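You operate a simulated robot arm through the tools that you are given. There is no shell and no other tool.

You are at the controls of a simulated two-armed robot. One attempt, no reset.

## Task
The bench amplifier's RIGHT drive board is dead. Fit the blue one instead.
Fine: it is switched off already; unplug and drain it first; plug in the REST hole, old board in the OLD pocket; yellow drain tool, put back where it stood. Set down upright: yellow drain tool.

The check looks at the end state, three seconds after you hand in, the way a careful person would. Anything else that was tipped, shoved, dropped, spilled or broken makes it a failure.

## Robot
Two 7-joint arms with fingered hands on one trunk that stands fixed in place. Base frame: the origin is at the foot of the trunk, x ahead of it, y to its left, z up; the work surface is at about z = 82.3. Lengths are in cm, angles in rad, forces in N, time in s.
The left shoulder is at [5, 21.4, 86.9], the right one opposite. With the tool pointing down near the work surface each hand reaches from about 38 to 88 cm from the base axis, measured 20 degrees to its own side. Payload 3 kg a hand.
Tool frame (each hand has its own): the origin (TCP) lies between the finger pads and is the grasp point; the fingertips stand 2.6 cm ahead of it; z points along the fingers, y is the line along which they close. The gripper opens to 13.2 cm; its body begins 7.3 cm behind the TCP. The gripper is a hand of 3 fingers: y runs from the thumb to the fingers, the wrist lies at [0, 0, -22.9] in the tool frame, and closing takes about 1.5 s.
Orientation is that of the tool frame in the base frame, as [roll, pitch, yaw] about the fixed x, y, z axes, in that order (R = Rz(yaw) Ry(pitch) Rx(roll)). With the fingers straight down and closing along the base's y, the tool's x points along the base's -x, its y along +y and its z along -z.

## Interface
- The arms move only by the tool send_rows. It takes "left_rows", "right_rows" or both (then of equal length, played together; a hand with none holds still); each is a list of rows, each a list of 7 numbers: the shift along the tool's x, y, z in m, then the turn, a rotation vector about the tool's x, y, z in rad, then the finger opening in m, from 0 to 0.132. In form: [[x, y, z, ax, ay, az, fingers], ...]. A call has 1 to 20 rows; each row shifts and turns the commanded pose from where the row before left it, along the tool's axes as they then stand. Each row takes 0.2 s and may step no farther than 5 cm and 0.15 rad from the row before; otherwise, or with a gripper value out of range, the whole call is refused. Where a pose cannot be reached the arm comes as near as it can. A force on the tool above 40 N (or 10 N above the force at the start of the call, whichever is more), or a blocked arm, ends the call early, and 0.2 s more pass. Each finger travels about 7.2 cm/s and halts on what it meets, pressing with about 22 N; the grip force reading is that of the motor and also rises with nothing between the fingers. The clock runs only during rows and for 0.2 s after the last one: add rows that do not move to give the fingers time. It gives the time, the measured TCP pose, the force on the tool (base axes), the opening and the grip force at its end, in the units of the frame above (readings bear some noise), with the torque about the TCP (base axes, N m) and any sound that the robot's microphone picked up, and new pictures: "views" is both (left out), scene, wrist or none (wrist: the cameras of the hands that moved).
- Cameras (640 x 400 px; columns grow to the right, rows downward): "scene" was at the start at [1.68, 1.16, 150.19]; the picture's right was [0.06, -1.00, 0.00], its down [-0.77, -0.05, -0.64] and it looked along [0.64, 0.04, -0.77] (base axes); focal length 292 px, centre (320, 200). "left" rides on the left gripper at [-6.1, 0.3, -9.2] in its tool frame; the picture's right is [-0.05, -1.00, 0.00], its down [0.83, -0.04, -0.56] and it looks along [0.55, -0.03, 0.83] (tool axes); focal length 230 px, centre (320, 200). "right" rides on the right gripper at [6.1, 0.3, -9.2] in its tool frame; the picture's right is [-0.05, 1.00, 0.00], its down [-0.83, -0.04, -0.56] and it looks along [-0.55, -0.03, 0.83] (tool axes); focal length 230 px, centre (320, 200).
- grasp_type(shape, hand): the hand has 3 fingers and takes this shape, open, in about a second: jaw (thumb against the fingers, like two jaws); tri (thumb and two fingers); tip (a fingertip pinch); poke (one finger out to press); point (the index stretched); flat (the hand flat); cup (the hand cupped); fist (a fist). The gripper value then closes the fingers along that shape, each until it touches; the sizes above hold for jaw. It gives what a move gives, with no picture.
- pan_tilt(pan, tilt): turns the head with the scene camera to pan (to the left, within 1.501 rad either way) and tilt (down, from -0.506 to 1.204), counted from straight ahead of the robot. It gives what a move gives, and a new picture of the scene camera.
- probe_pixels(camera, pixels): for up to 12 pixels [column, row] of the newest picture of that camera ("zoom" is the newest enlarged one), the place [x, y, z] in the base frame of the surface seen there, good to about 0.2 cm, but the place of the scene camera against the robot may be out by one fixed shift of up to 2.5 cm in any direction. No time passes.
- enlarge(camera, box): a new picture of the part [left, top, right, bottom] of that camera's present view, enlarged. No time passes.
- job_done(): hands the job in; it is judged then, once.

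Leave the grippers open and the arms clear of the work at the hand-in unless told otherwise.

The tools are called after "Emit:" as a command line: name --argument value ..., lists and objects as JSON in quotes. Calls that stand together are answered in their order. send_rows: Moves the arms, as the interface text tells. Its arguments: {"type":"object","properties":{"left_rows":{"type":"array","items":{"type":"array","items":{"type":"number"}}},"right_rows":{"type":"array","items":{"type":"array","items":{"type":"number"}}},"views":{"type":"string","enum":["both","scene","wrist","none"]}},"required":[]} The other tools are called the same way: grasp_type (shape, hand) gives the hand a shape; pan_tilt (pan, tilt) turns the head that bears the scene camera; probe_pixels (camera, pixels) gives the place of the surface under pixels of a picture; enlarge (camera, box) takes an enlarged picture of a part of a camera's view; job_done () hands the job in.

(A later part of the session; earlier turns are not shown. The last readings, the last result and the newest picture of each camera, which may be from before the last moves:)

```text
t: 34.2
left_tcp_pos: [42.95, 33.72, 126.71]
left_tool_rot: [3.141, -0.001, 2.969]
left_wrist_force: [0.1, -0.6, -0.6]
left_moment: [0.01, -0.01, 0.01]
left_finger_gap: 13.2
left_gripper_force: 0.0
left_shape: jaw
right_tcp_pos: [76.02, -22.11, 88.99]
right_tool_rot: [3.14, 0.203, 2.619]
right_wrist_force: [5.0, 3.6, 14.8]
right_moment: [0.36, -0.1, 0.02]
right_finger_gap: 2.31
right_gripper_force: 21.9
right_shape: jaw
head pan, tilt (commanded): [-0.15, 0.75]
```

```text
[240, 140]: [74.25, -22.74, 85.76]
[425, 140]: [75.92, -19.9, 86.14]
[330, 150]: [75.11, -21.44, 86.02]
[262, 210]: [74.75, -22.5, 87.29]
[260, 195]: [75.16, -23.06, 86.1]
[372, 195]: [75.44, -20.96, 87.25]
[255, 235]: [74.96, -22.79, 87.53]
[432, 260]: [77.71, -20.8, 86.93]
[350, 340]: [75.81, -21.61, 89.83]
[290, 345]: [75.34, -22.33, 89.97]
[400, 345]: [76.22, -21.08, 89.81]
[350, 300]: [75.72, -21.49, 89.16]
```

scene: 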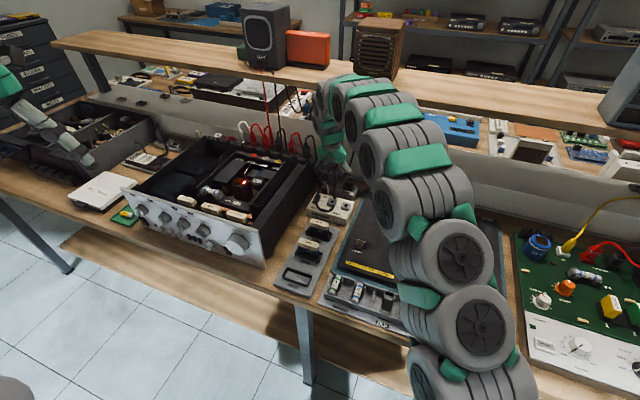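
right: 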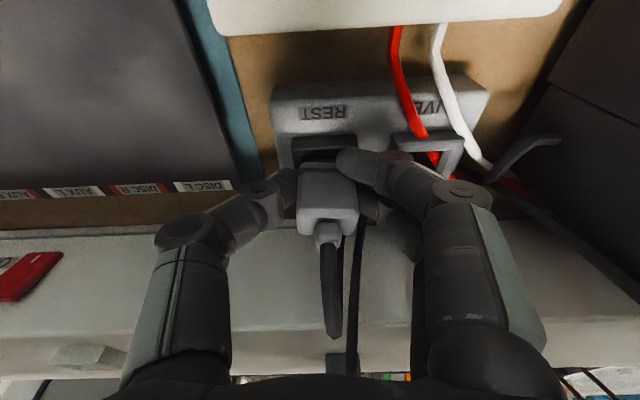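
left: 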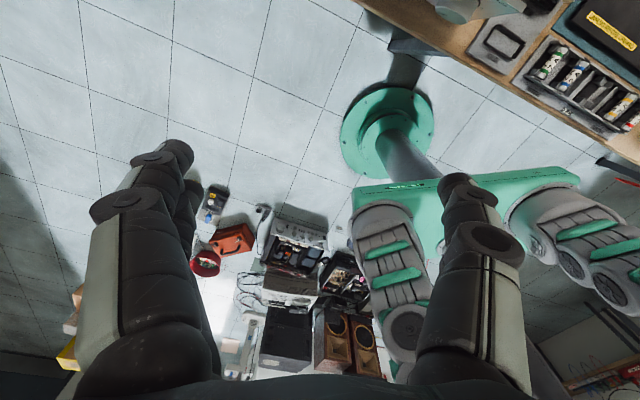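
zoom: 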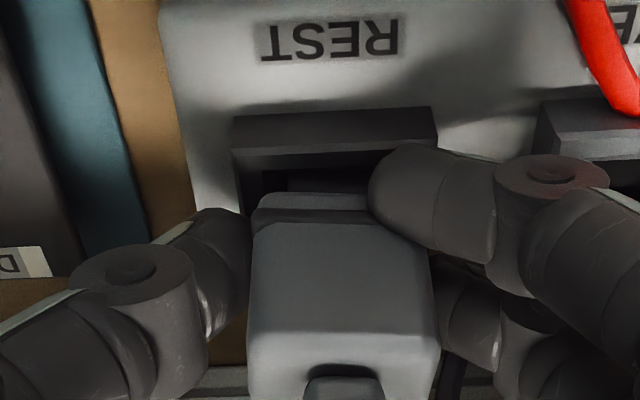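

The plug top is at z ≈ 90.0, 0.3 cm short of home, and it's about 0.15 cm too far to the right. I lift slightly, shift +0.15 cm, and press down again.

Emit:
send_rows --right_rows '[[-0.0006, 0, -0.003, 0, 0, 0, 0.01], [0, 0.0015, 0, 0, 0, 0, 0.01], [0.0006, 0, 0.003, 0, 0, 0, 0.01], [0.0006, 0, 0.003, 0, 0, 0, 0.01], [0, 0, 0, 0, 0, 0, 0.01]]' --views "wrist"

Emit:
enlarge --camera "right" --box '[240, 100, 400, 230]'

```text
t: 35.5
left_tcp_pos: [42.93, 33.6, 126.71]
left_tool_rot: [3.142, 0.0, 2.966]
left_wrist_force: [-0.3, 1.1, 0.7]
left_moment: [-0.04, 0.0, 0.0]
left_finger_gap: 13.17
left_gripper_force: 0.1
left_shape: jaw
right_tcp_pos: [76.06, -22.1, 88.78]
right_tool_rot: [3.138, 0.206, 2.621]
right_wrist_force: [-8.5, 1.1, 18.9]
right_moment: [0.29, 0.28, 0.15]
right_finger_gap: 2.48
right_gripper_force: 22.3
right_shape: jaw
head pan, tilt (commanded): [-0.15, 0.75]
stopped in row 5 (right hand): the force on the tool passed its limit at 41 N (the readings are from after the stop); the commanded pose is now the measured one
```

right: 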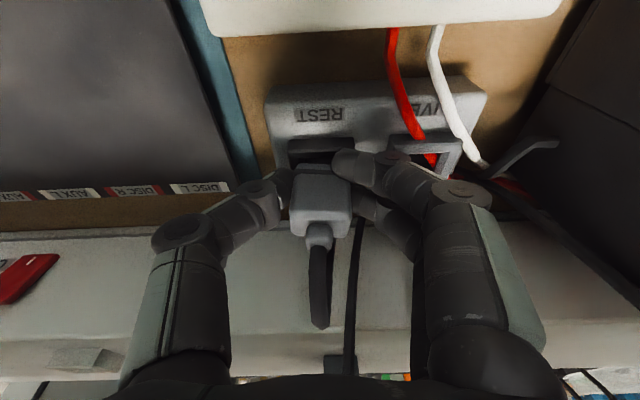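

```text
3.08 times, centred on (320, 165) of right
```

zoom: 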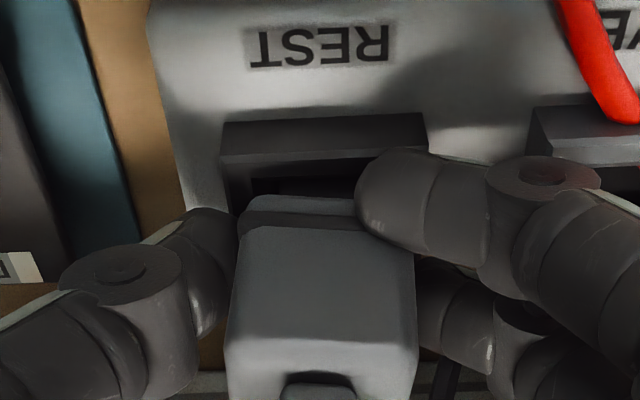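

The fingertips are now resting on the socket collar (tips ≈ z 86.2), so I can't push lower with this grip. I open the fingers, rise 0.9 cm, re-centre on the plug and look.

Emit:
send_rows --right_rows '[[-0.0002, 0, -0.001, 0, 0, 0, 0.02], [0, 0, 0, 0, 0, 0, 0.035], [0, 0, 0, 0, 0, 0, 0.045], [-0.0016, 0, -0.0078, 0, 0, 0, 0.045], [0, 0, 0, 0, 0, 0, 0.045]]' --views "wrist"

Emit:
enlarge --camera "right" --box '[240, 100, 400, 230]'

```text
t: 36.7
left_tcp_pos: [42.95, 33.66, 126.62]
left_tool_rot: [3.14, 0.001, 2.968]
left_wrist_force: [0.2, 0.3, 0.9]
left_moment: [0.01, 0.0, 0.02]
left_finger_gap: 13.18
left_gripper_force: 0.0
left_shape: jaw
right_tcp_pos: [76.02, -22.06, 89.21]
right_tool_rot: [3.14, 0.202, 2.62]
right_wrist_force: [-0.8, 0.6, -0.6]
right_moment: [0.02, 0.02, 0.04]
right_finger_gap: 4.45
right_gripper_force: 0.0
right_shape: jaw
head pan, tilt (commanded): [-0.15, 0.75]
```

right: 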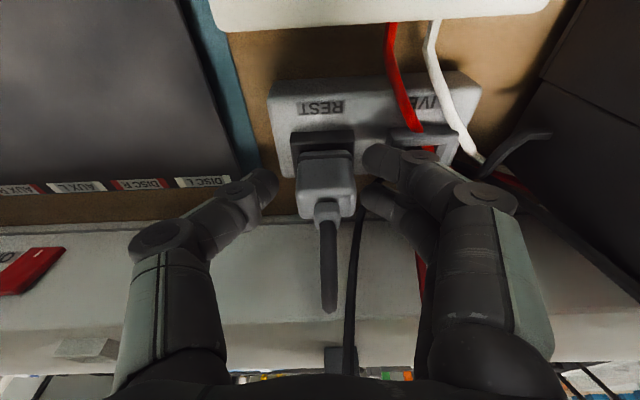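

```text
3.08 times, centred on (320, 165) of right
```

zoom: 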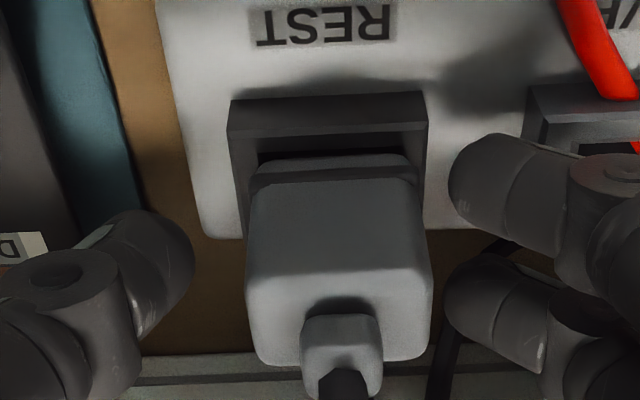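

After release the plug settled: it looks just as it did in LIVE. I probe its height to confirm.

Emit:
probe_pixels --camera "zoom" --pixels '[[290, 300], [400, 290], [300, 345], [410, 345], [335, 165], [335, 180], [260, 210], [415, 200], [240, 115], [420, 110], [335, 150], [345, 330]]'

```text
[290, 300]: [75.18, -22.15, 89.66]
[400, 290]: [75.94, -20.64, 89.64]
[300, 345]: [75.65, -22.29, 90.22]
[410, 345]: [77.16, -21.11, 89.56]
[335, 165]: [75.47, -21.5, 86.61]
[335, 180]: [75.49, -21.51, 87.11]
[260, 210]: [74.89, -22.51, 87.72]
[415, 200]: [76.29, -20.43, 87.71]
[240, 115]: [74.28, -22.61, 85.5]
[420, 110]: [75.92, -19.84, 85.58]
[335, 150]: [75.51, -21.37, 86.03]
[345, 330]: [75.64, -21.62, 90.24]
```

The plug top is at z ≈ 89.6, the same as when seated in LIVE, and centred in REST. I withdraw the hand straight up.

Emit:
send_rows --right_rows '[[-0.004, 0, -0.0196, 0, 0, 0, 0.045], [-0.004, 0, -0.0196, 0, 0, 0, 0.05], [-0.006, 0, -0.0294, 0, 0, 0, 0.05], [-0.006, 0, -0.0294, 0, 0, 0, 0.05], [-0.006, 0, -0.0294, 0, 0, 0, 0.05], [-0.006, 0, -0.0294, 0, 0, 0, 0.05]]' --views "both"

Emit:
enlarge --camera "right" --box '[230, 20, 450, 200]'

Emit:
enlarge --camera "scene" --box '[190, 120, 390, 260]'

```text
t: 38.1
left_tcp_pos: [42.99, 33.56, 126.7]
left_tool_rot: [3.14, 0.0, 2.965]
left_wrist_force: [0.0, -0.4, -0.3]
left_moment: [-0.01, 0.01, -0.01]
left_finger_gap: 13.19
left_gripper_force: 0.2
left_shape: jaw
right_tcp_pos: [75.84, -22.03, 105.55]
right_tool_rot: [3.139, 0.202, 2.62]
right_wrist_force: [0.4, 0.5, 0.0]
right_moment: [0.01, -0.01, 0.0]
right_finger_gap: 4.97
right_gripper_force: 0.0
right_shape: jaw
head pan, tilt (commanded): [-0.15, 0.75]
```

scene: 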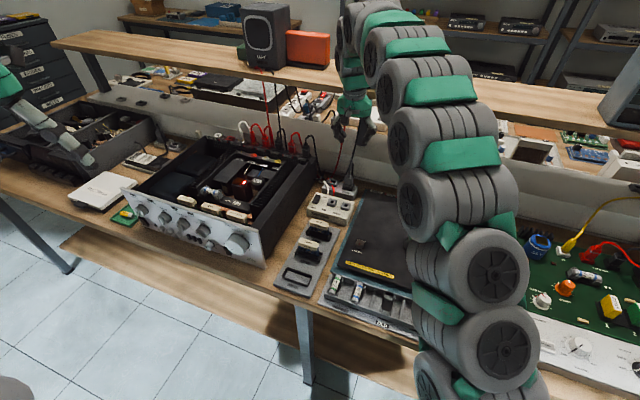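
right: 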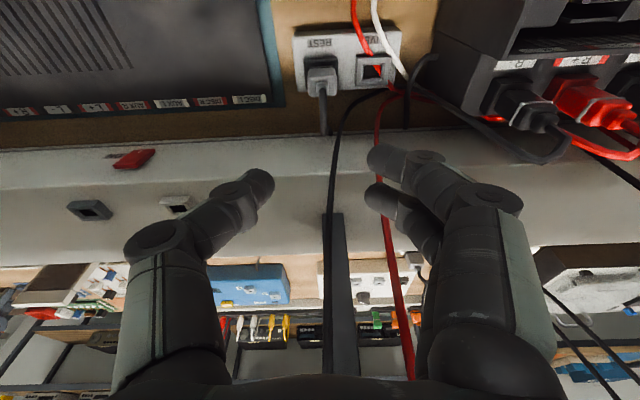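

```text
2.22 times, centred on (340, 110) of right
```

zoom: 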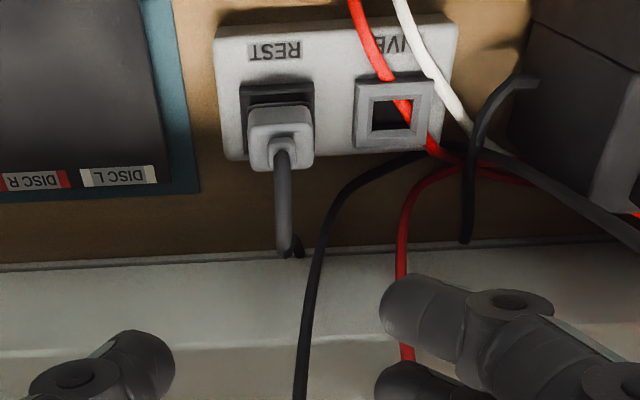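

```text
2.86 times, centred on (290, 190) of scene
```

zoom: 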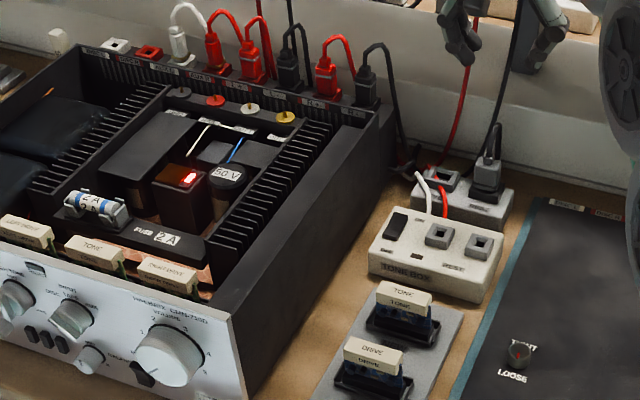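

The plug sits in REST, LIVE is empty; the charge lamp is still lit. Next: the yellow drain tool at about (22.6, -41). I level the hand, rise, and bring it back toward the bench's front right.

Emit:
send_rows --right_rows '[[0.004, 0, -0.02, 0, 0.1, 0, 0.06], [0.01, 0, -0.02, 0, 0.1, 0, 0.08], [0.0279, -0.035, -0.004, 0, 0, 0, 0.1], [0.0279, -0.035, -0.004, 0, 0, 0, 0.1], [0.0279, -0.035, -0.004, 0, 0, 0, 0.1], [0.0279, -0.035, 0, 0, 0, 0, 0.1], [0.0279, -0.035, 0, 0, 0, 0, 0.1], [0.0279, -0.035, 0, 0, 0, 0, 0.1], [0.0279, -0.035, 0, 0, 0, 0, 0.1], [0.0279, -0.035, 0, 0, 0, 0, 0.1], [0.0279, -0.035, 0, 0, 0, 0, 0.1], [0.0279, -0.035, 0, 0, 0, 0, 0.1]]' --views "both"

```text
t: 40.7
left_tcp_pos: [42.94, 33.72, 126.78]
left_tool_rot: [3.141, -0.001, 2.969]
left_wrist_force: [-0.2, 0.0, 0.4]
left_moment: [-0.01, -0.01, -0.01]
left_finger_gap: 13.2
left_gripper_force: 0.1
left_shape: jaw
right_tcp_pos: [32.48, -37.7, 109.89]
right_tool_rot: [3.141, 0.004, 2.62]
right_wrist_force: [-1.2, 0.2, 0.3]
right_moment: [0.02, -0.02, -0.02]
right_finger_gap: 9.98
right_gripper_force: 0.0
right_shape: jaw
head pan, tilt (commanded): [-0.15, 0.75]
```

scene: 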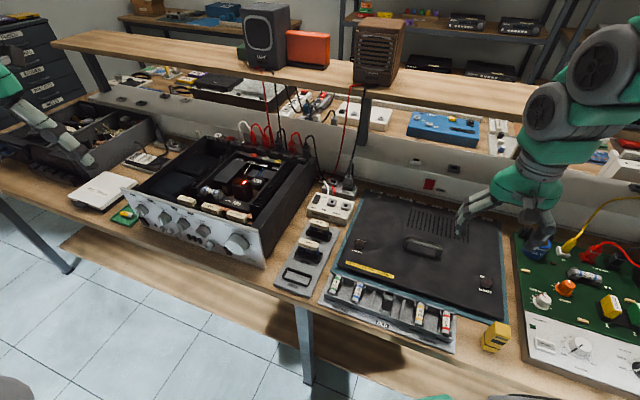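
right: 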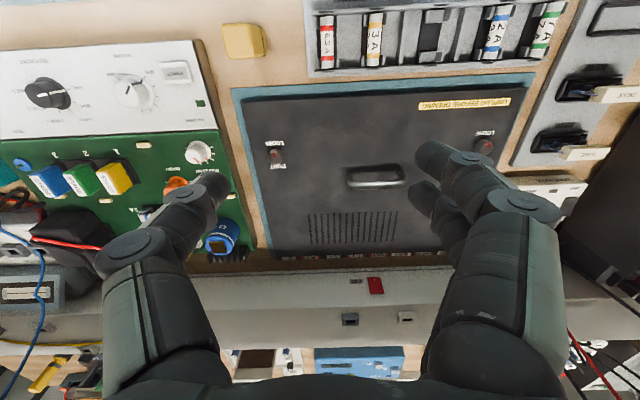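

Both pictures show the yellow tool: scene (495,337), right (245,40). I enlarge both and probe it.

Emit:
enlarge --camera "scene" --box '[455, 305, 535, 365]'

Emit:
enlarge --camera "right" --box '[200, 0, 300, 80]'

Emit:
probe_pixels --camera "right" --pixels '[[226, 30], [258, 30], [226, 52], [256, 52], [240, 40], [262, 30], [266, 52], [245, 57], [264, 40], [222, 25], [240, 25], [262, 56]]'

```text
6.67 times, centred on (495, 335) of scene
```

zoom: 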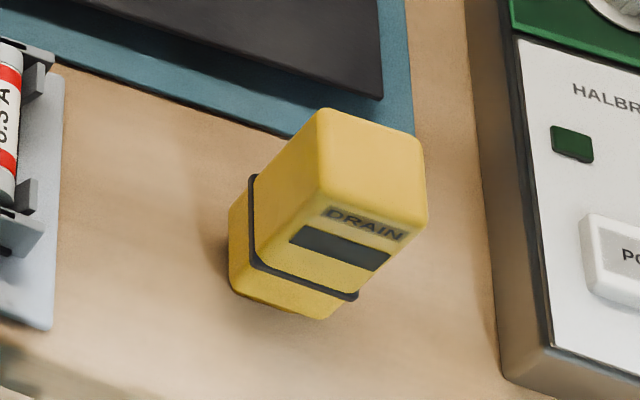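

```text
5.00 times, centred on (250, 40) of right
```

zoom: 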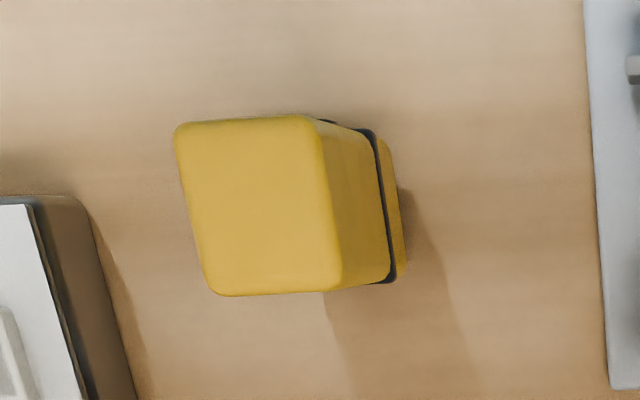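

```text
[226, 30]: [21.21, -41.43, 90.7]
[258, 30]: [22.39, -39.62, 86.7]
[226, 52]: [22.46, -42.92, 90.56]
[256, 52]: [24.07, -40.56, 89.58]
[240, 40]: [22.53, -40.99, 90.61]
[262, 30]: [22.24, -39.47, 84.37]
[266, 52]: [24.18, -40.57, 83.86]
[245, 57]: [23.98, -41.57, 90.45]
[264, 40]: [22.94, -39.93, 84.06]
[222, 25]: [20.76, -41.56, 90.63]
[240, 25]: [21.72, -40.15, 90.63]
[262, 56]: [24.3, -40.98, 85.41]
```

The tool is a square-ish yellow block marked DRAIN, 2.7 × 2.9 cm, centre ≈ (22.6, -41.3), top z ≈ 90.6, turned 30° like the amp. To reach the pad later with the right arm, I want the wrist leaning toward the shoulder, so I turn the hand by +90° (yaw 240°), which is also the orientation needed for the boards; I check it is reachable here.

Emit:
send_rows --right_rows '[[0, 0, 0, 0, 0, -0.1428, 0.1], [0, 0, 0, 0, 0, -0.1428, 0.1], [0, 0, 0, 0, 0, -0.1428, 0.1], [0, 0, 0, 0, 0, -0.1428, 0.1], [0, 0, 0, 0, 0, -0.1428, 0.1], [0, 0, 0, 0, 0, -0.1428, 0.1], [0, 0, 0, 0, 0, -0.1428, 0.1], [0, 0, 0, 0, 0, -0.1428, 0.1], [0, 0, 0, 0, 0, -0.1428, 0.1], [0, 0, 0, 0, 0, -0.1428, 0.1], [0, 0, 0, 0, 0, -0.1428, 0.1]]' --views "both"

```text
t: 43.1
left_tcp_pos: [42.97, 33.77, 126.68]
left_tool_rot: [-3.141, -0.001, 2.969]
left_wrist_force: [0.1, 0.2, -0.2]
left_moment: [0.01, -0.02, 0.03]
left_finger_gap: 13.19
left_gripper_force: 0.2
left_shape: jaw
right_tcp_pos: [32.42, -37.47, 110.24]
right_tool_rot: [-3.138, 0.003, -2.089]
right_wrist_force: [0.0, -0.4, 0.0]
right_moment: [0.03, -0.01, 0.02]
right_finger_gap: 9.97
right_gripper_force: 0.0
right_shape: jaw
head pan, tilt (commanded): [-0.15, 0.75]
```

scene: 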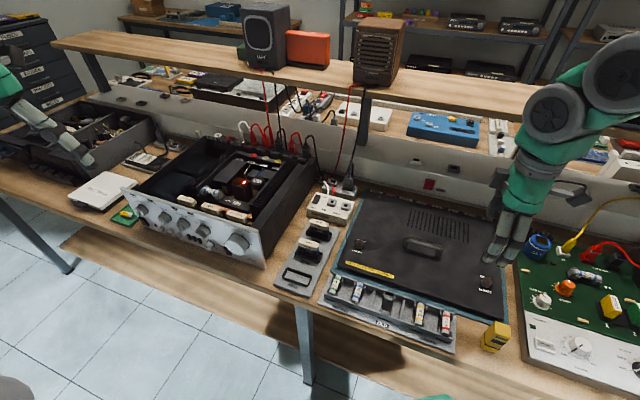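
right: 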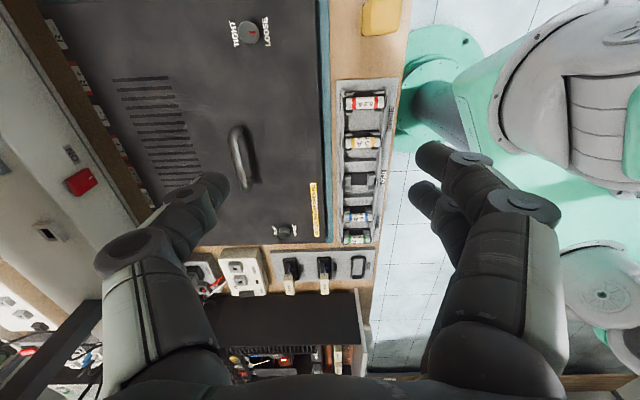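

That yaw is reachable. I check heights of what stands around the tool (teal plate, lid, white panel, fuse tray) before coming down.

Emit:
probe_pixels --camera "scene" --pixels '[[505, 312], [498, 305], [490, 290], [470, 310], [525, 340], [535, 350], [550, 345], [520, 300], [452, 335], [455, 345], [480, 320], [500, 355]]'

Emit:
enlarge --camera "right" --box '[300, 0, 420, 110]'

```text
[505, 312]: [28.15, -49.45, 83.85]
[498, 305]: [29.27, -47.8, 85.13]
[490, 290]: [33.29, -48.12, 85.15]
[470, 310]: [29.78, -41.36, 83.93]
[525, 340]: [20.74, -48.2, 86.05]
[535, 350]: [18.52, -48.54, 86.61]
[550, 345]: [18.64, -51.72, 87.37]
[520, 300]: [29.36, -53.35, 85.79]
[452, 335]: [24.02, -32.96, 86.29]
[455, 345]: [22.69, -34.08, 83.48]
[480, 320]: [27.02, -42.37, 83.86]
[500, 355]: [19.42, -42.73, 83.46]
```

```text
3.64 times, centred on (360, 55) of right
```

zoom: 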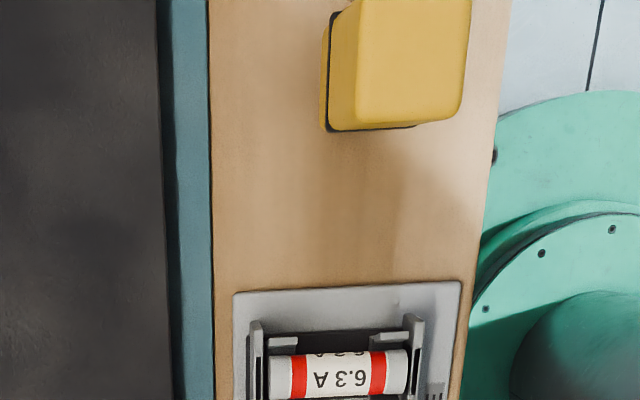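

All neighbours are lower than z ≈ 86. I tilt the hand 0.4 rad (wrist leaning outward to the right) and go to hover above the drain tool.

Emit:
send_rows --right_rows '[[0, 0, 0, 0, -0.133, 0, 0.1], [0, 0, 0, 0, -0.133, 0, 0.08], [0, 0, 0, 0, -0.134, 0, 0.07], [0.0308, 0.0164, 0.0202, 0, 0, 0, 0.06], [0.0308, 0.0164, 0.0202, 0, 0, 0, 0.06], [0.0308, 0.0164, 0.0202, 0, 0, 0, 0.06], [0.0308, 0.0164, 0.0202, 0, 0, 0, 0.06], [0, 0, 0, 0, 0, 0, 0.06]]' --views "both"

Emit:
enlarge --camera "right" --box '[220, 40, 420, 200]'

```text
t: 44.9
left_tcp_pos: [43.03, 33.71, 126.63]
left_tool_rot: [3.142, -0.001, 2.967]
left_wrist_force: [0.3, -0.6, 0.4]
left_moment: [0.01, -0.01, 0.04]
left_finger_gap: 13.17
left_gripper_force: 0.1
left_shape: jaw
right_tcp_pos: [23.76, -40.4, 97.79]
right_tool_rot: [-3.141, 0.398, -2.097]
right_wrist_force: [-0.5, -0.2, 0.0]
right_moment: [-0.02, 0.0, 0.0]
right_finger_gap: 6.05
right_gripper_force: 0.0
right_shape: jaw
right hand out of reach, approached as far as the arm can: row 7
head pan, tilt (commanded): [-0.15, 0.75]
```

scene: 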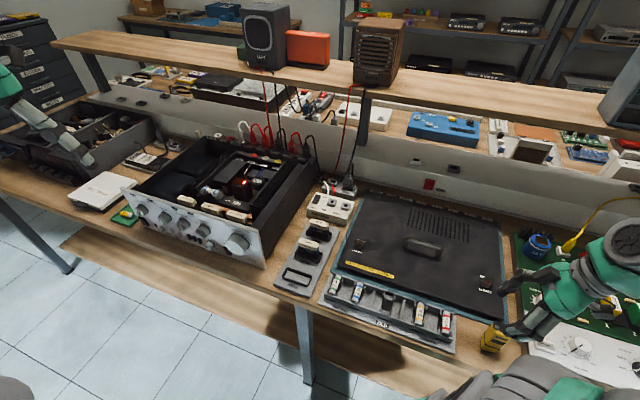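
right: 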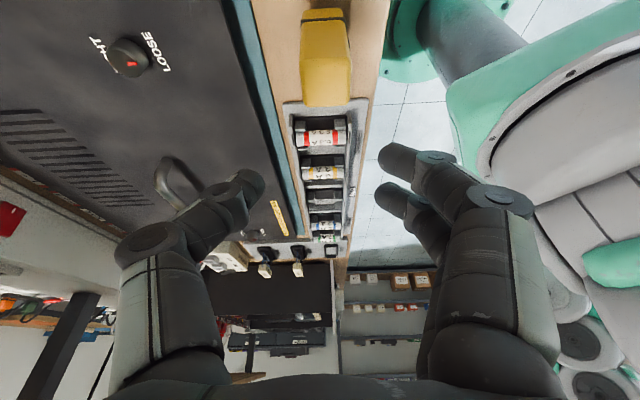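

```text
2.50 times, centred on (320, 120) of right
```

zoom: 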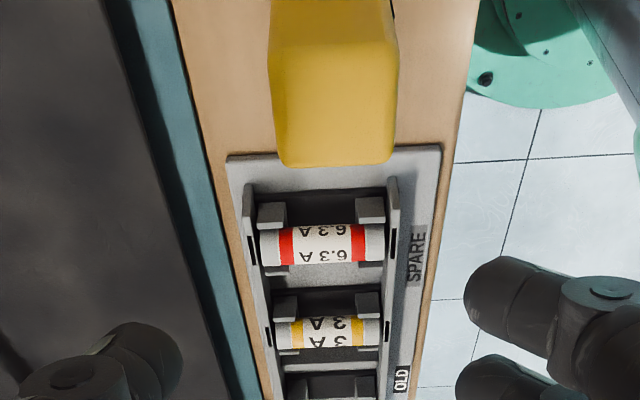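

The arm fell 1.4 cm short at this height. I try again from slightly lower, stepping down while shifting toward the tool, still above its top.

Emit:
send_rows --right_rows '[[0.009, 0.0027, 0.004, 0, 0, 0, 0.06], [0.011, 0.0027, 0.004, 0, 0, 0, 0.06], [0, 0, 0, 0, 0, 0, 0.06]]' --views "wrist"

```text
t: 45.7
left_tcp_pos: [42.94, 33.72, 126.66]
left_tool_rot: [-3.14, 0.0, 2.967]
left_wrist_force: [0.4, 0.3, 0.5]
left_moment: [-0.01, 0.01, -0.01]
left_finger_gap: 13.2
left_gripper_force: 0.1
left_shape: jaw
right_tcp_pos: [23.83, -40.5, 96.29]
right_tool_rot: [-3.138, 0.397, -2.098]
right_wrist_force: [-1.1, 0.3, 0.0]
right_moment: [-0.02, -0.03, 0.0]
right_finger_gap: 6.04
right_gripper_force: 0.0
right_shape: jaw
right hand out of reach, approached as far as the arm can: row 1, 2
head pan, tilt (commanded): [-0.15, 0.75]
```

right: 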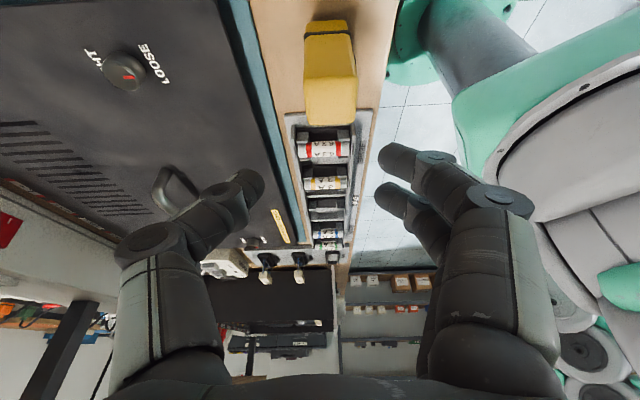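

Lateral movement is limited at this tilt. I reduce the tilt by 0.2 rad and see where the TCP goes.

Emit:
send_rows --right_rows '[[0, 0, 0, 0, 0.1, 0, 0.06], [0, 0, 0, 0, 0.1, 0, 0.06], [0, 0, 0, 0, 0, 0, 0.06]]' --views "wrist"

```text
t: 46.5
left_tcp_pos: [43.01, 33.79, 126.73]
left_tool_rot: [3.141, 0.001, 2.967]
left_wrist_force: [-0.1, -0.3, 0.8]
left_moment: [-0.01, -0.01, 0.01]
left_finger_gap: 13.19
left_gripper_force: 0.1
left_shape: jaw
right_tcp_pos: [23.73, -40.7, 96.31]
right_tool_rot: [-3.138, 0.202, -2.093]
right_wrist_force: [-0.1, -0.7, 0.7]
right_moment: [0.01, 0.01, 0.01]
right_finger_gap: 6.06
right_gripper_force: 0.0
right_shape: jaw
head pan, tilt (commanded): [-0.15, 0.75]
```

right: 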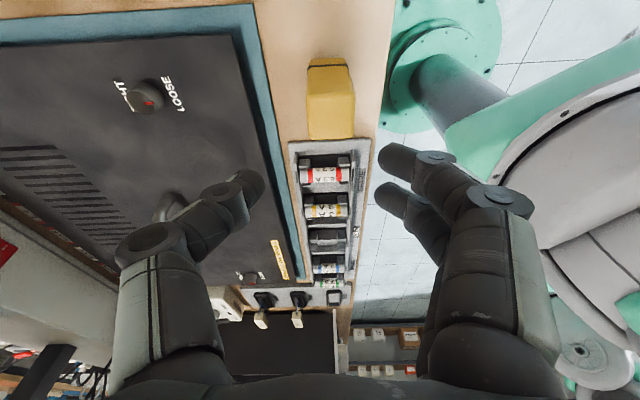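

I try the remaining shift at this smaller tilt, with 1 cm descent.

Emit:
send_rows --right_rows '[[0.006, 0.0032, 0.004, 0, 0, 0, 0.06], [0.0065, 0.0033, 0.004, 0, 0, 0, 0.06], [0, 0, 0, 0, 0, 0, 0.06]]' --views "wrist"

```text
t: 47.3
left_tcp_pos: [42.87, 33.69, 126.76]
left_tool_rot: [3.141, -0.001, 2.967]
left_wrist_force: [-0.3, 0.3, -0.4]
left_moment: [-0.02, 0.03, -0.01]
left_finger_gap: 13.18
left_gripper_force: 0.0
left_shape: jaw
right_tcp_pos: [22.71, -41.36, 95.41]
right_tool_rot: [-3.138, 0.204, -2.093]
right_wrist_force: [-0.3, -0.1, 0.7]
right_moment: [-0.01, 0.01, -0.01]
right_finger_gap: 6.05
right_gripper_force: 0.0
right_shape: jaw
head pan, tilt (commanded): [-0.15, 0.75]
```

right: 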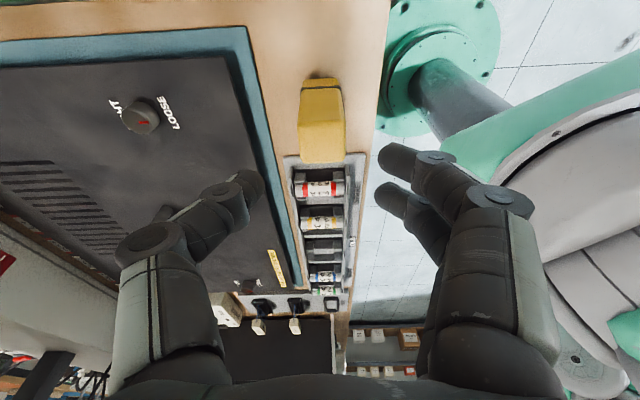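

Now aligned: (22.71, -41.36), tilt 0.2. The tool's top is centred at column ~321. I descend around it in steps.

Emit:
send_rows --right_rows '[[0.004, 0, 0.0198, 0, 0, 0, 0.06], [0.004, 0, 0.0198, 0, 0, 0, 0.06], [0.003, 0, 0.0147, 0, 0, 0, 0.06], [0, 0, 0, 0, 0, 0, 0.06]]' --views "both"

Emit:
enlarge --camera "right" --box '[220, 100, 420, 240]'

Emit:
enlarge --camera "scene" --box '[440, 270, 600, 380]'

```text
t: 48.3
left_tcp_pos: [42.95, 33.74, 126.59]
left_tool_rot: [3.14, 0.0, 2.967]
left_wrist_force: [0.4, 0.9, 0.4]
left_moment: [0.0, -0.01, 0.04]
left_finger_gap: 13.2
left_gripper_force: 0.0
left_shape: jaw
right_tcp_pos: [23.33, -43.66, 90.51]
right_tool_rot: [-3.137, 0.203, -2.091]
right_wrist_force: [0.0, 0.5, -0.4]
right_moment: [0.0, -0.01, 0.01]
right_finger_gap: 6.03
right_gripper_force: 0.1
right_shape: jaw
right hand out of reach, approached as far as the arm can: row 1, 2, 3
head pan, tilt (commanded): [-0.15, 0.75]
```

scene: 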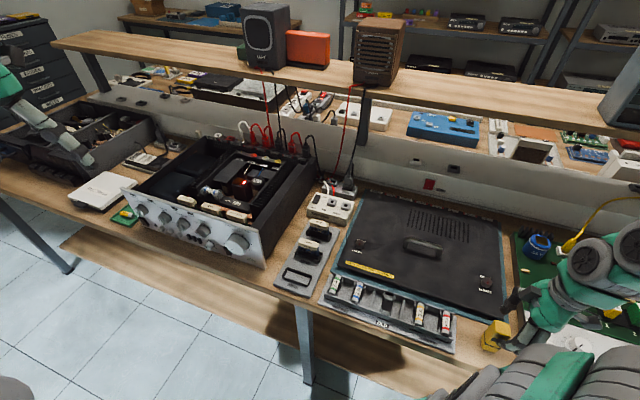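
right: 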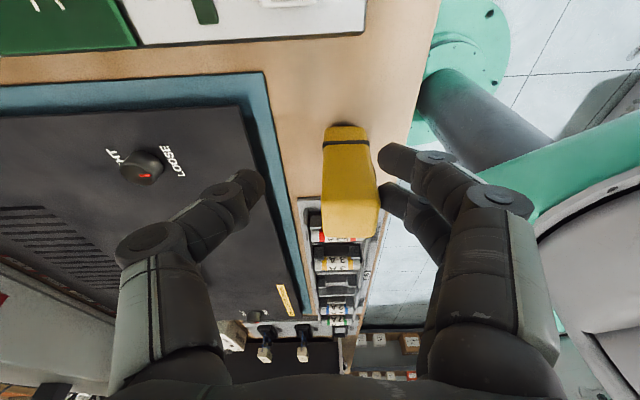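

```text
2.86 times, centred on (320, 170) of right
```

zoom: 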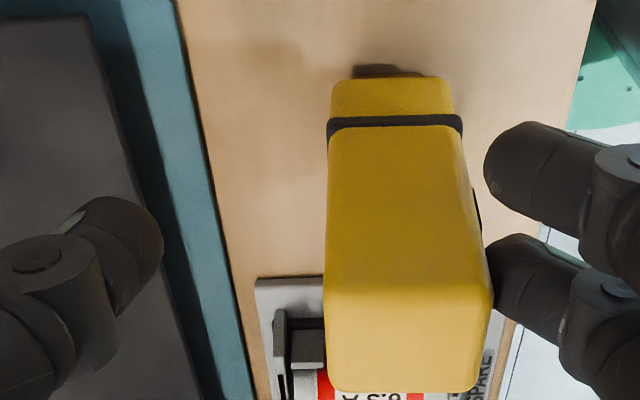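

```text
3.64 times, centred on (520, 325) of scene
```

zoom: 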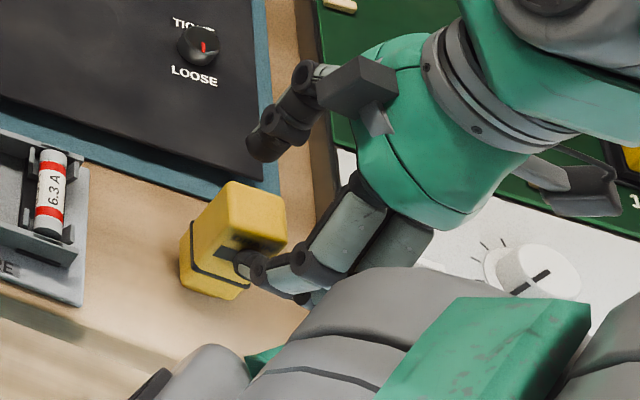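

At this yaw the arm can't come low enough here (it drifted to (23.3, -43.7)). Nothing was touched (no force). I back off upward and slightly away, then try the other yaw.

Emit:
send_rows --right_rows '[[-0.003, 0.008, -0.012, 0, 0, 0, 0.07], [-0.006, 0.008, -0.0294, 0, 0, 0, 0.07], [-0.006, 0, -0.0294, 0, 0, 0, 0.07], [-0.006, 0, -0.0294, 0, 0, 0, 0.07]]' --views "both"

Emit:
probe_pixels --camera "right" --pixels '[[320, 100], [310, 110], [330, 110], [320, 130]]'

```text
t: 49.3
left_tcp_pos: [42.94, 33.67, 126.64]
left_tool_rot: [3.141, 0.001, 2.966]
left_wrist_force: [0.5, 0.7, -0.9]
left_moment: [-0.01, 0.0, 0.01]
left_finger_gap: 13.19
left_gripper_force: 0.1
left_shape: jaw
right_tcp_pos: [21.62, -43.22, 100.89]
right_tool_rot: [-3.135, 0.203, -2.095]
right_wrist_force: [-0.1, -0.1, -0.4]
right_moment: [0.0, 0.01, -0.03]
right_finger_gap: 6.94
right_gripper_force: 0.1
right_shape: jaw
head pan, tilt (commanded): [-0.15, 0.75]
```

scene: 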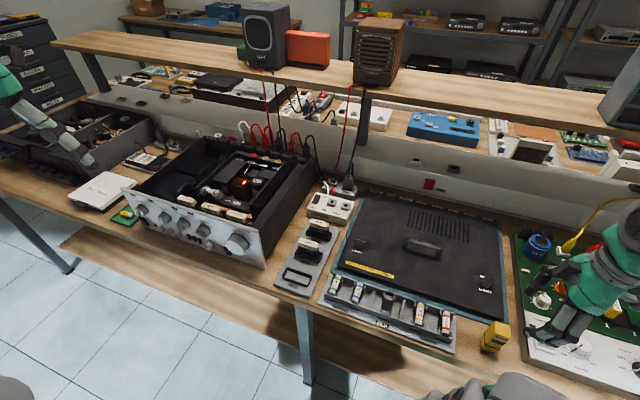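
right: 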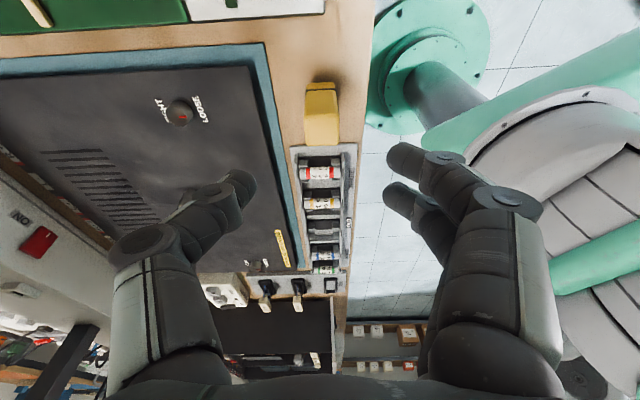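

```text
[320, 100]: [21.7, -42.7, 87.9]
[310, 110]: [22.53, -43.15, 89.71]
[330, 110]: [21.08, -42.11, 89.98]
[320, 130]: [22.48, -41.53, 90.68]
```

The tool still stands at the same place. I level the hand and turn back to yaw 150°, then tilt the other way (wrist leaning away from the robot).

Emit:
send_rows --right_rows '[[0, 0, 0, 0, 0.1, 0, 0.07], [0, 0, 0, 0, 0.1, 0, 0.07], [0, 0, 0, 0, 0, 0.1428, 0.07], [0, 0, 0, 0, 0, 0.1428, 0.07], [0, 0, 0, 0, 0, 0.1428, 0.07], [0, 0, 0, 0, 0, 0.1428, 0.07], [0, 0, 0, 0, 0, 0.1428, 0.07], [0, 0, 0, 0, 0, 0.1428, 0.07], [0, 0, 0, 0, 0, 0.1428, 0.07], [0, 0, 0, 0, 0, 0.1428, 0.07], [0, 0, 0, 0, 0, 0.1428, 0.07], [0, 0, 0, 0, 0, 0.1428, 0.07], [0, 0, 0, 0, 0, 0.1428, 0.07]]' --views "wrist"

```text
t: 52.1
left_tcp_pos: [42.9, 33.62, 126.62]
left_tool_rot: [3.141, -0.001, 2.968]
left_wrist_force: [0.6, -0.3, -0.9]
left_moment: [-0.02, 0.0, 0.03]
left_finger_gap: 13.18
left_gripper_force: 0.0
left_shape: jaw
right_tcp_pos: [21.94, -42.8, 100.73]
right_tool_rot: [3.137, 0.001, 2.615]
right_wrist_force: [0.4, 0.1, -0.3]
right_moment: [-0.02, 0.0, 0.01]
right_finger_gap: 6.95
right_gripper_force: 0.1
right_shape: jaw
head pan, tilt (commanded): [-0.15, 0.75]
```

right: 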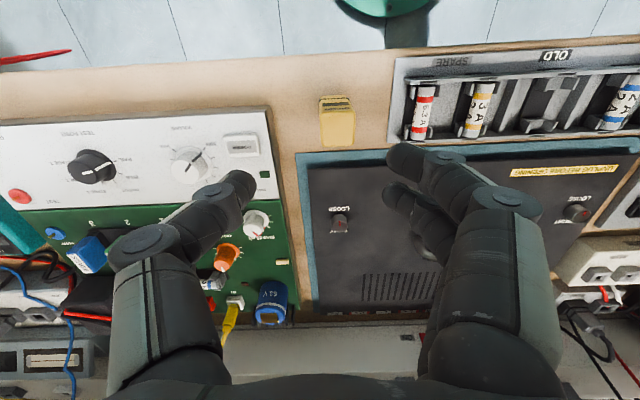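

Reached. I align over the tool (+1.65 cm along the fingers' line) and test going lower with the vertical hand, still above the tool's top.

Emit:
send_rows --right_rows '[[0, 0.0165, 0, 0, 0, 0, 0.065], [0, 0, 0.02, 0, 0, 0, 0.065], [0, 0, 0.02, 0, 0, 0, 0.065], [0, 0, 0, 0, 0, 0, 0.065]]' --views "wrist"

```text
t: 53.1
left_tcp_pos: [42.85, 33.65, 126.68]
left_tool_rot: [3.14, 0.001, 2.967]
left_wrist_force: [0.0, -0.1, 0.5]
left_moment: [0.04, 0.01, -0.02]
left_finger_gap: 13.21
left_gripper_force: 0.0
left_shape: jaw
right_tcp_pos: [22.82, -41.4, 96.77]
right_tool_rot: [3.14, 0.002, 2.619]
right_wrist_force: [0.2, -0.7, 0.5]
right_moment: [0.0, 0.05, -0.01]
right_finger_gap: 6.55
right_gripper_force: 0.0
right_shape: jaw
head pan, tilt (commanded): [-0.15, 0.75]
```

right: 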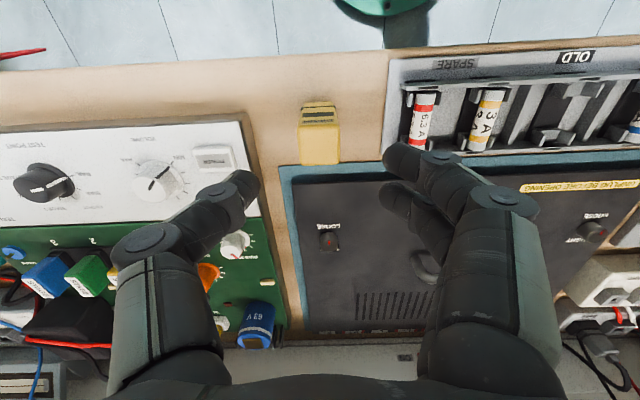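

Aligned at z = 96.8 with the vertical hand. I go down in small steps and check reach at each.

Emit:
send_rows --right_rows '[[0.002, 0, 0.0125, 0, 0, 0, 0.065], [0, 0, 0.0125, 0, 0, 0, 0.065], [0, 0, 0, 0, 0, 0, 0.065]]' --views "wrist"

```text
t: 53.9
left_tcp_pos: [42.93, 33.79, 126.66]
left_tool_rot: [3.141, 0.0, 2.967]
left_wrist_force: [0.6, -0.2, 0.1]
left_moment: [-0.04, -0.01, 0.0]
left_finger_gap: 13.19
left_gripper_force: 0.0
left_shape: jaw
right_tcp_pos: [22.95, -41.98, 94.93]
right_tool_rot: [-3.14, 0.001, 2.62]
right_wrist_force: [-1.0, 0.9, 0.1]
right_moment: [0.03, -0.01, -0.03]
right_finger_gap: 6.51
right_gripper_force: 0.0
right_shape: jaw
right hand out of reach, approached as far as the arm can: row 1, 2
head pan, tilt (commanded): [-0.15, 0.75]
```

right: 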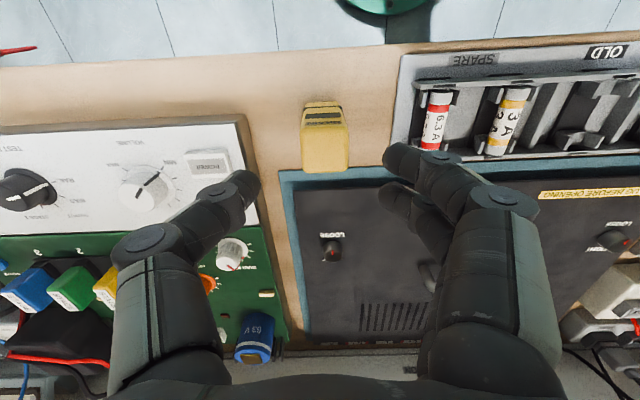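

The vertical hand can't go lower here (the wrist comes too near the shoulder). I lean the wrist outward by 0.45 rad, about the fingers' closing line, which puts the wrist farther out.

Emit:
send_rows --right_rows '[[0, 0, -0.005, 0, 0.15, 0, 0.065], [0, 0, 0, 0, 0.15, 0, 0.065], [0, 0, 0, 0, 0.15, 0, 0.065], [0, 0, 0, 0, 0, 0, 0.065]]' --views "both"

```text
t: 54.9
left_tcp_pos: [42.93, 33.67, 126.6]
left_tool_rot: [-3.141, 0.0, 2.968]
left_wrist_force: [0.3, -0.4, -0.1]
left_moment: [-0.03, 0.02, -0.02]
left_finger_gap: 13.16
left_gripper_force: 0.1
left_shape: jaw
right_tcp_pos: [23.05, -41.98, 95.4]
right_tool_rot: [3.14, -0.447, 2.619]
right_wrist_force: [0.0, -0.2, -1.0]
right_moment: [0.0, 0.0, 0.04]
right_finger_gap: 6.54
right_gripper_force: 0.0
right_shape: jaw
head pan, tilt (commanded): [-0.15, 0.75]
```

scene: 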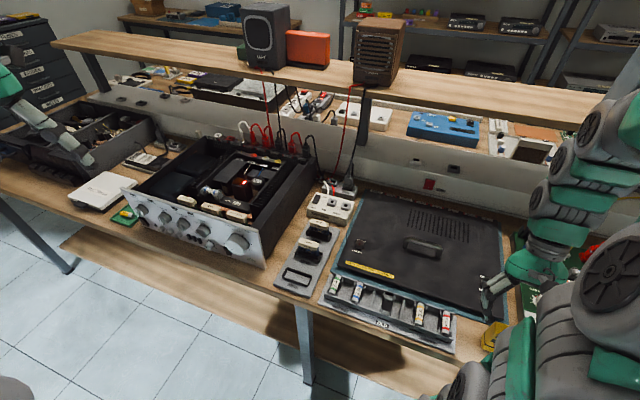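
right: 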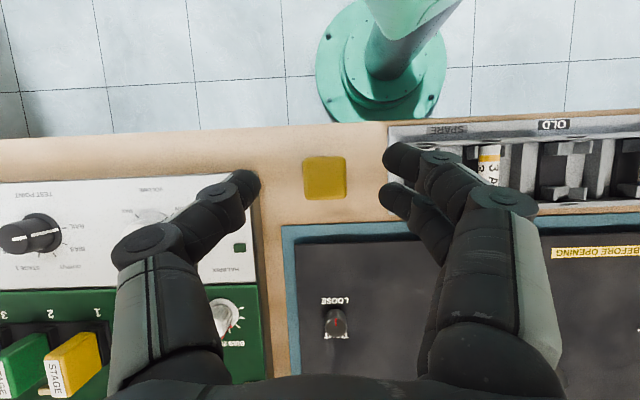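

The camera now looks nearly straight down on the tool's top at (325,178). I probe the top's corners to refine its centre.

Emit:
enlarge --camera "right" --box '[280, 140, 370, 220]'

Emit:
probe_pixels --camera "right" --pixels '[[306, 160], [344, 160], [307, 195], [343, 195], [325, 178], [304, 178], [346, 178], [325, 158], [325, 197]]'

```text
5.00 times, centred on (325, 180) of right
```

zoom: 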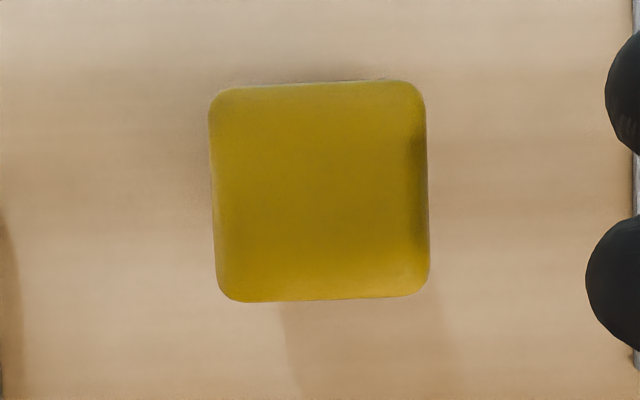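

```text
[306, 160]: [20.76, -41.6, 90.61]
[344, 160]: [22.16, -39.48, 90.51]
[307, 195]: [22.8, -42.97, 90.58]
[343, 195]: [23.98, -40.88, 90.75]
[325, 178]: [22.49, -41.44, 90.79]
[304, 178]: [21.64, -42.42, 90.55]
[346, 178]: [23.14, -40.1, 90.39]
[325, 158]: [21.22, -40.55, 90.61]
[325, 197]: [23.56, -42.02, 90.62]
```

Tool-top centre ≈ (22.4, -41.27), 2.76 cm square. I centre on it and begin the descent, first half.

Emit:
send_rows --right_rows '[[0.0083, 0.0029, 0.004, 0, 0, 0, 0.06], [-0.0077, 0, 0.016, 0, 0, 0, 0.06], [0, 0, 0, 0, 0, 0, 0.06]]' --views "wrist"

```text
t: 55.7
left_tcp_pos: [42.88, 33.73, 126.65]
left_tool_rot: [-3.141, -0.001, 2.968]
left_wrist_force: [0.7, -0.4, 0.7]
left_moment: [0.01, 0.01, 0.0]
left_finger_gap: 13.19
left_gripper_force: 0.1
left_shape: jaw
right_tcp_pos: [22.45, -41.29, 93.64]
right_tool_rot: [3.139, -0.445, 2.618]
right_wrist_force: [-0.4, 0.3, -0.3]
right_moment: [-0.01, -0.01, 0.0]
right_finger_gap: 6.1
right_gripper_force: 0.1
right_shape: jaw
head pan, tilt (commanded): [-0.15, 0.75]
```

right: 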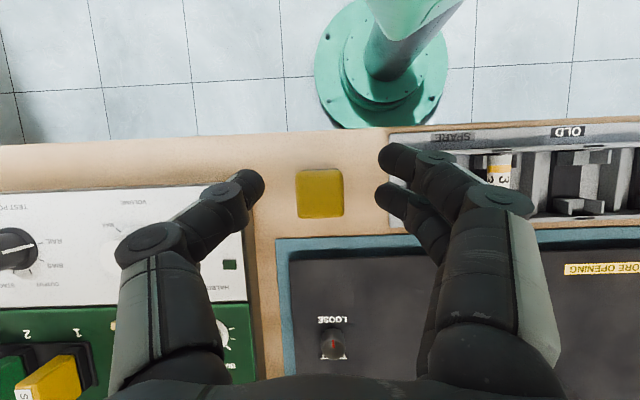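

Well centred (tool columns 296–343 between fingers). I continue down to z ≈ 88.3.

Emit:
send_rows --right_rows '[[-0.0078, 0, 0.0163, 0, 0, 0, 0.06], [-0.0078, 0, 0.0163, 0, 0, 0, 0.06], [-0.0074, 0, 0.0155, 0, 0, 0, 0.06], [0, 0, 0, 0, 0, 0, 0.06]]' --views "both"

Emit:
enlarge --camera "scene" --box '[440, 270, 600, 380]'

```text
t: 56.7
left_tcp_pos: [42.98, 33.64, 126.67]
left_tool_rot: [-3.141, 0.001, 2.968]
left_wrist_force: [-0.4, -0.5, 0.1]
left_moment: [-0.01, -0.02, 0.03]
left_finger_gap: 13.2
left_gripper_force: 0.0
left_shape: jaw
right_tcp_pos: [22.33, -41.33, 88.11]
right_tool_rot: [3.138, -0.446, 2.619]
right_wrist_force: [-0.6, -0.2, 0.0]
right_moment: [-0.03, -0.01, -0.01]
right_finger_gap: 6.09
right_gripper_force: 0.0
right_shape: jaw
head pan, tilt (commanded): [-0.15, 0.75]
```

scene: 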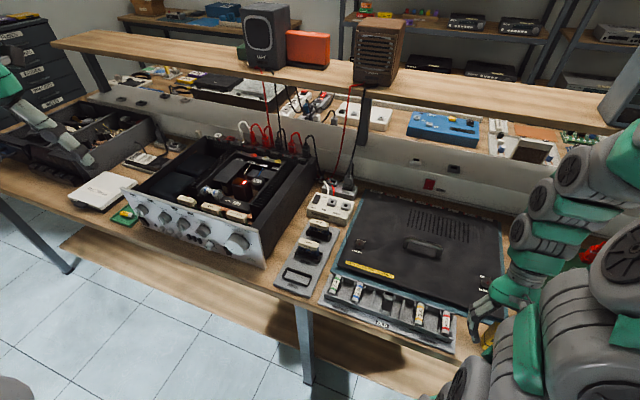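
right: 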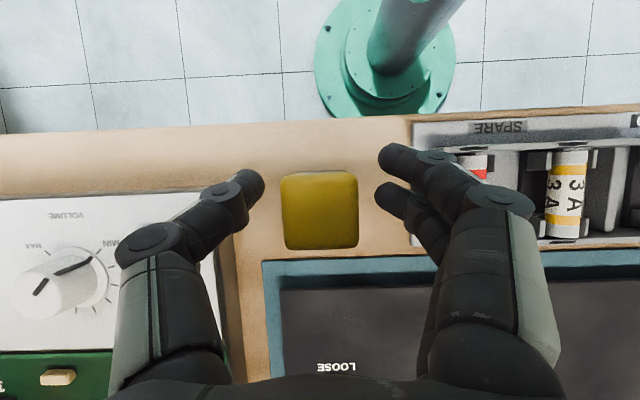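

```text
3.64 times, centred on (520, 325) of scene
```

zoom: 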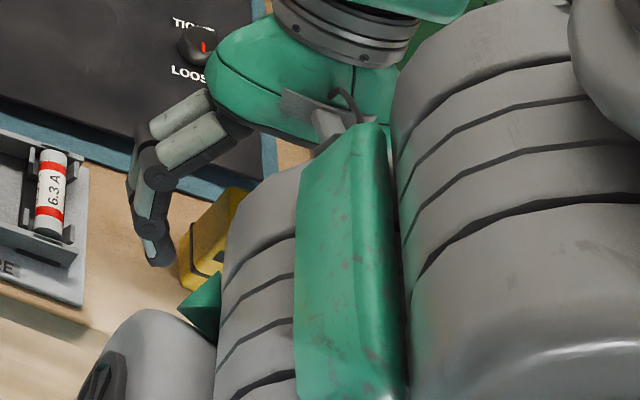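

The hand is at (22.33, -41.33, 88.1), straddling the tool. I close the fingers on it.

Emit:
send_rows --right_rows '[[0, 0, 0, 0, 0, 0, 0.045], [0, 0, 0, 0, 0, 0, 0.03], [0, 0, 0, 0, 0, 0, 0.02], [0, 0, 0, 0, 0, 0, 0.015], [0, 0, 0, 0, 0, 0, 0.015], [0, 0, 0, 0, 0, 0, 0.015]]' --views "wrist"

```text
t: 58.1
left_tcp_pos: [42.91, 33.73, 126.74]
left_tool_rot: [3.141, 0.0, 2.968]
left_wrist_force: [-0.2, 0.3, 0.0]
left_moment: [0.0, -0.02, 0.0]
left_finger_gap: 13.19
left_gripper_force: 0.0
left_shape: jaw
right_tcp_pos: [22.43, -41.26, 88.21]
right_tool_rot: [3.141, -0.447, 2.62]
right_wrist_force: [0.4, -0.4, 2.4]
right_moment: [-0.07, -0.09, -0.02]
right_finger_gap: 2.1
right_gripper_force: 22.3
right_shape: jaw
head pan, tilt (commanded): [-0.15, 0.75]
```

right: 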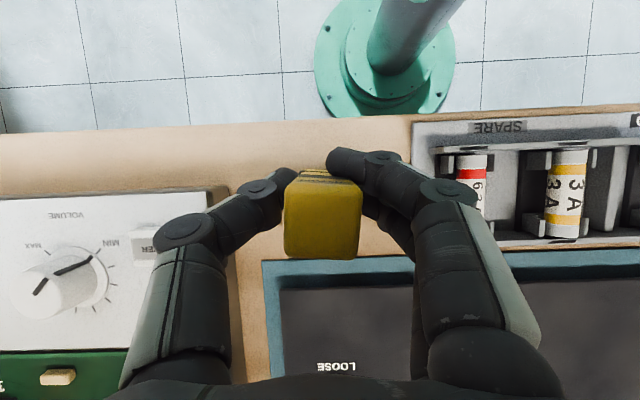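

Gap reads 2.1 cm and the tool seems to have tipped slightly in the grip (its label side shows at (325,178)). I look closer.

Emit:
enlarge --camera "right" --box '[250, 130, 400, 280]'

Emit:
probe_pixels --camera "right" --pixels '[[295, 195], [350, 195], [290, 250], [350, 250], [322, 220], [325, 180], [325, 173], [320, 255]]'

```text
2.67 times, centred on (325, 205) of right
```

zoom: 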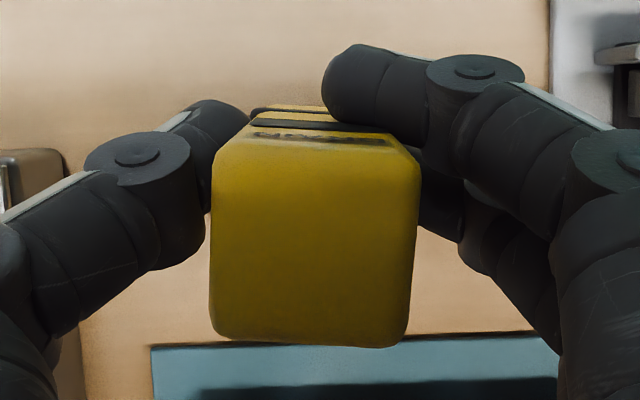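

```text
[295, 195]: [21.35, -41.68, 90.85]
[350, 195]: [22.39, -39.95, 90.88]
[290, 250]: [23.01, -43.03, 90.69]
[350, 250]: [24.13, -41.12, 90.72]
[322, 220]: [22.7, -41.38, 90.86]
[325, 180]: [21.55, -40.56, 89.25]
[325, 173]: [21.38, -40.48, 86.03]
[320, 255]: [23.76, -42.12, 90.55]
```

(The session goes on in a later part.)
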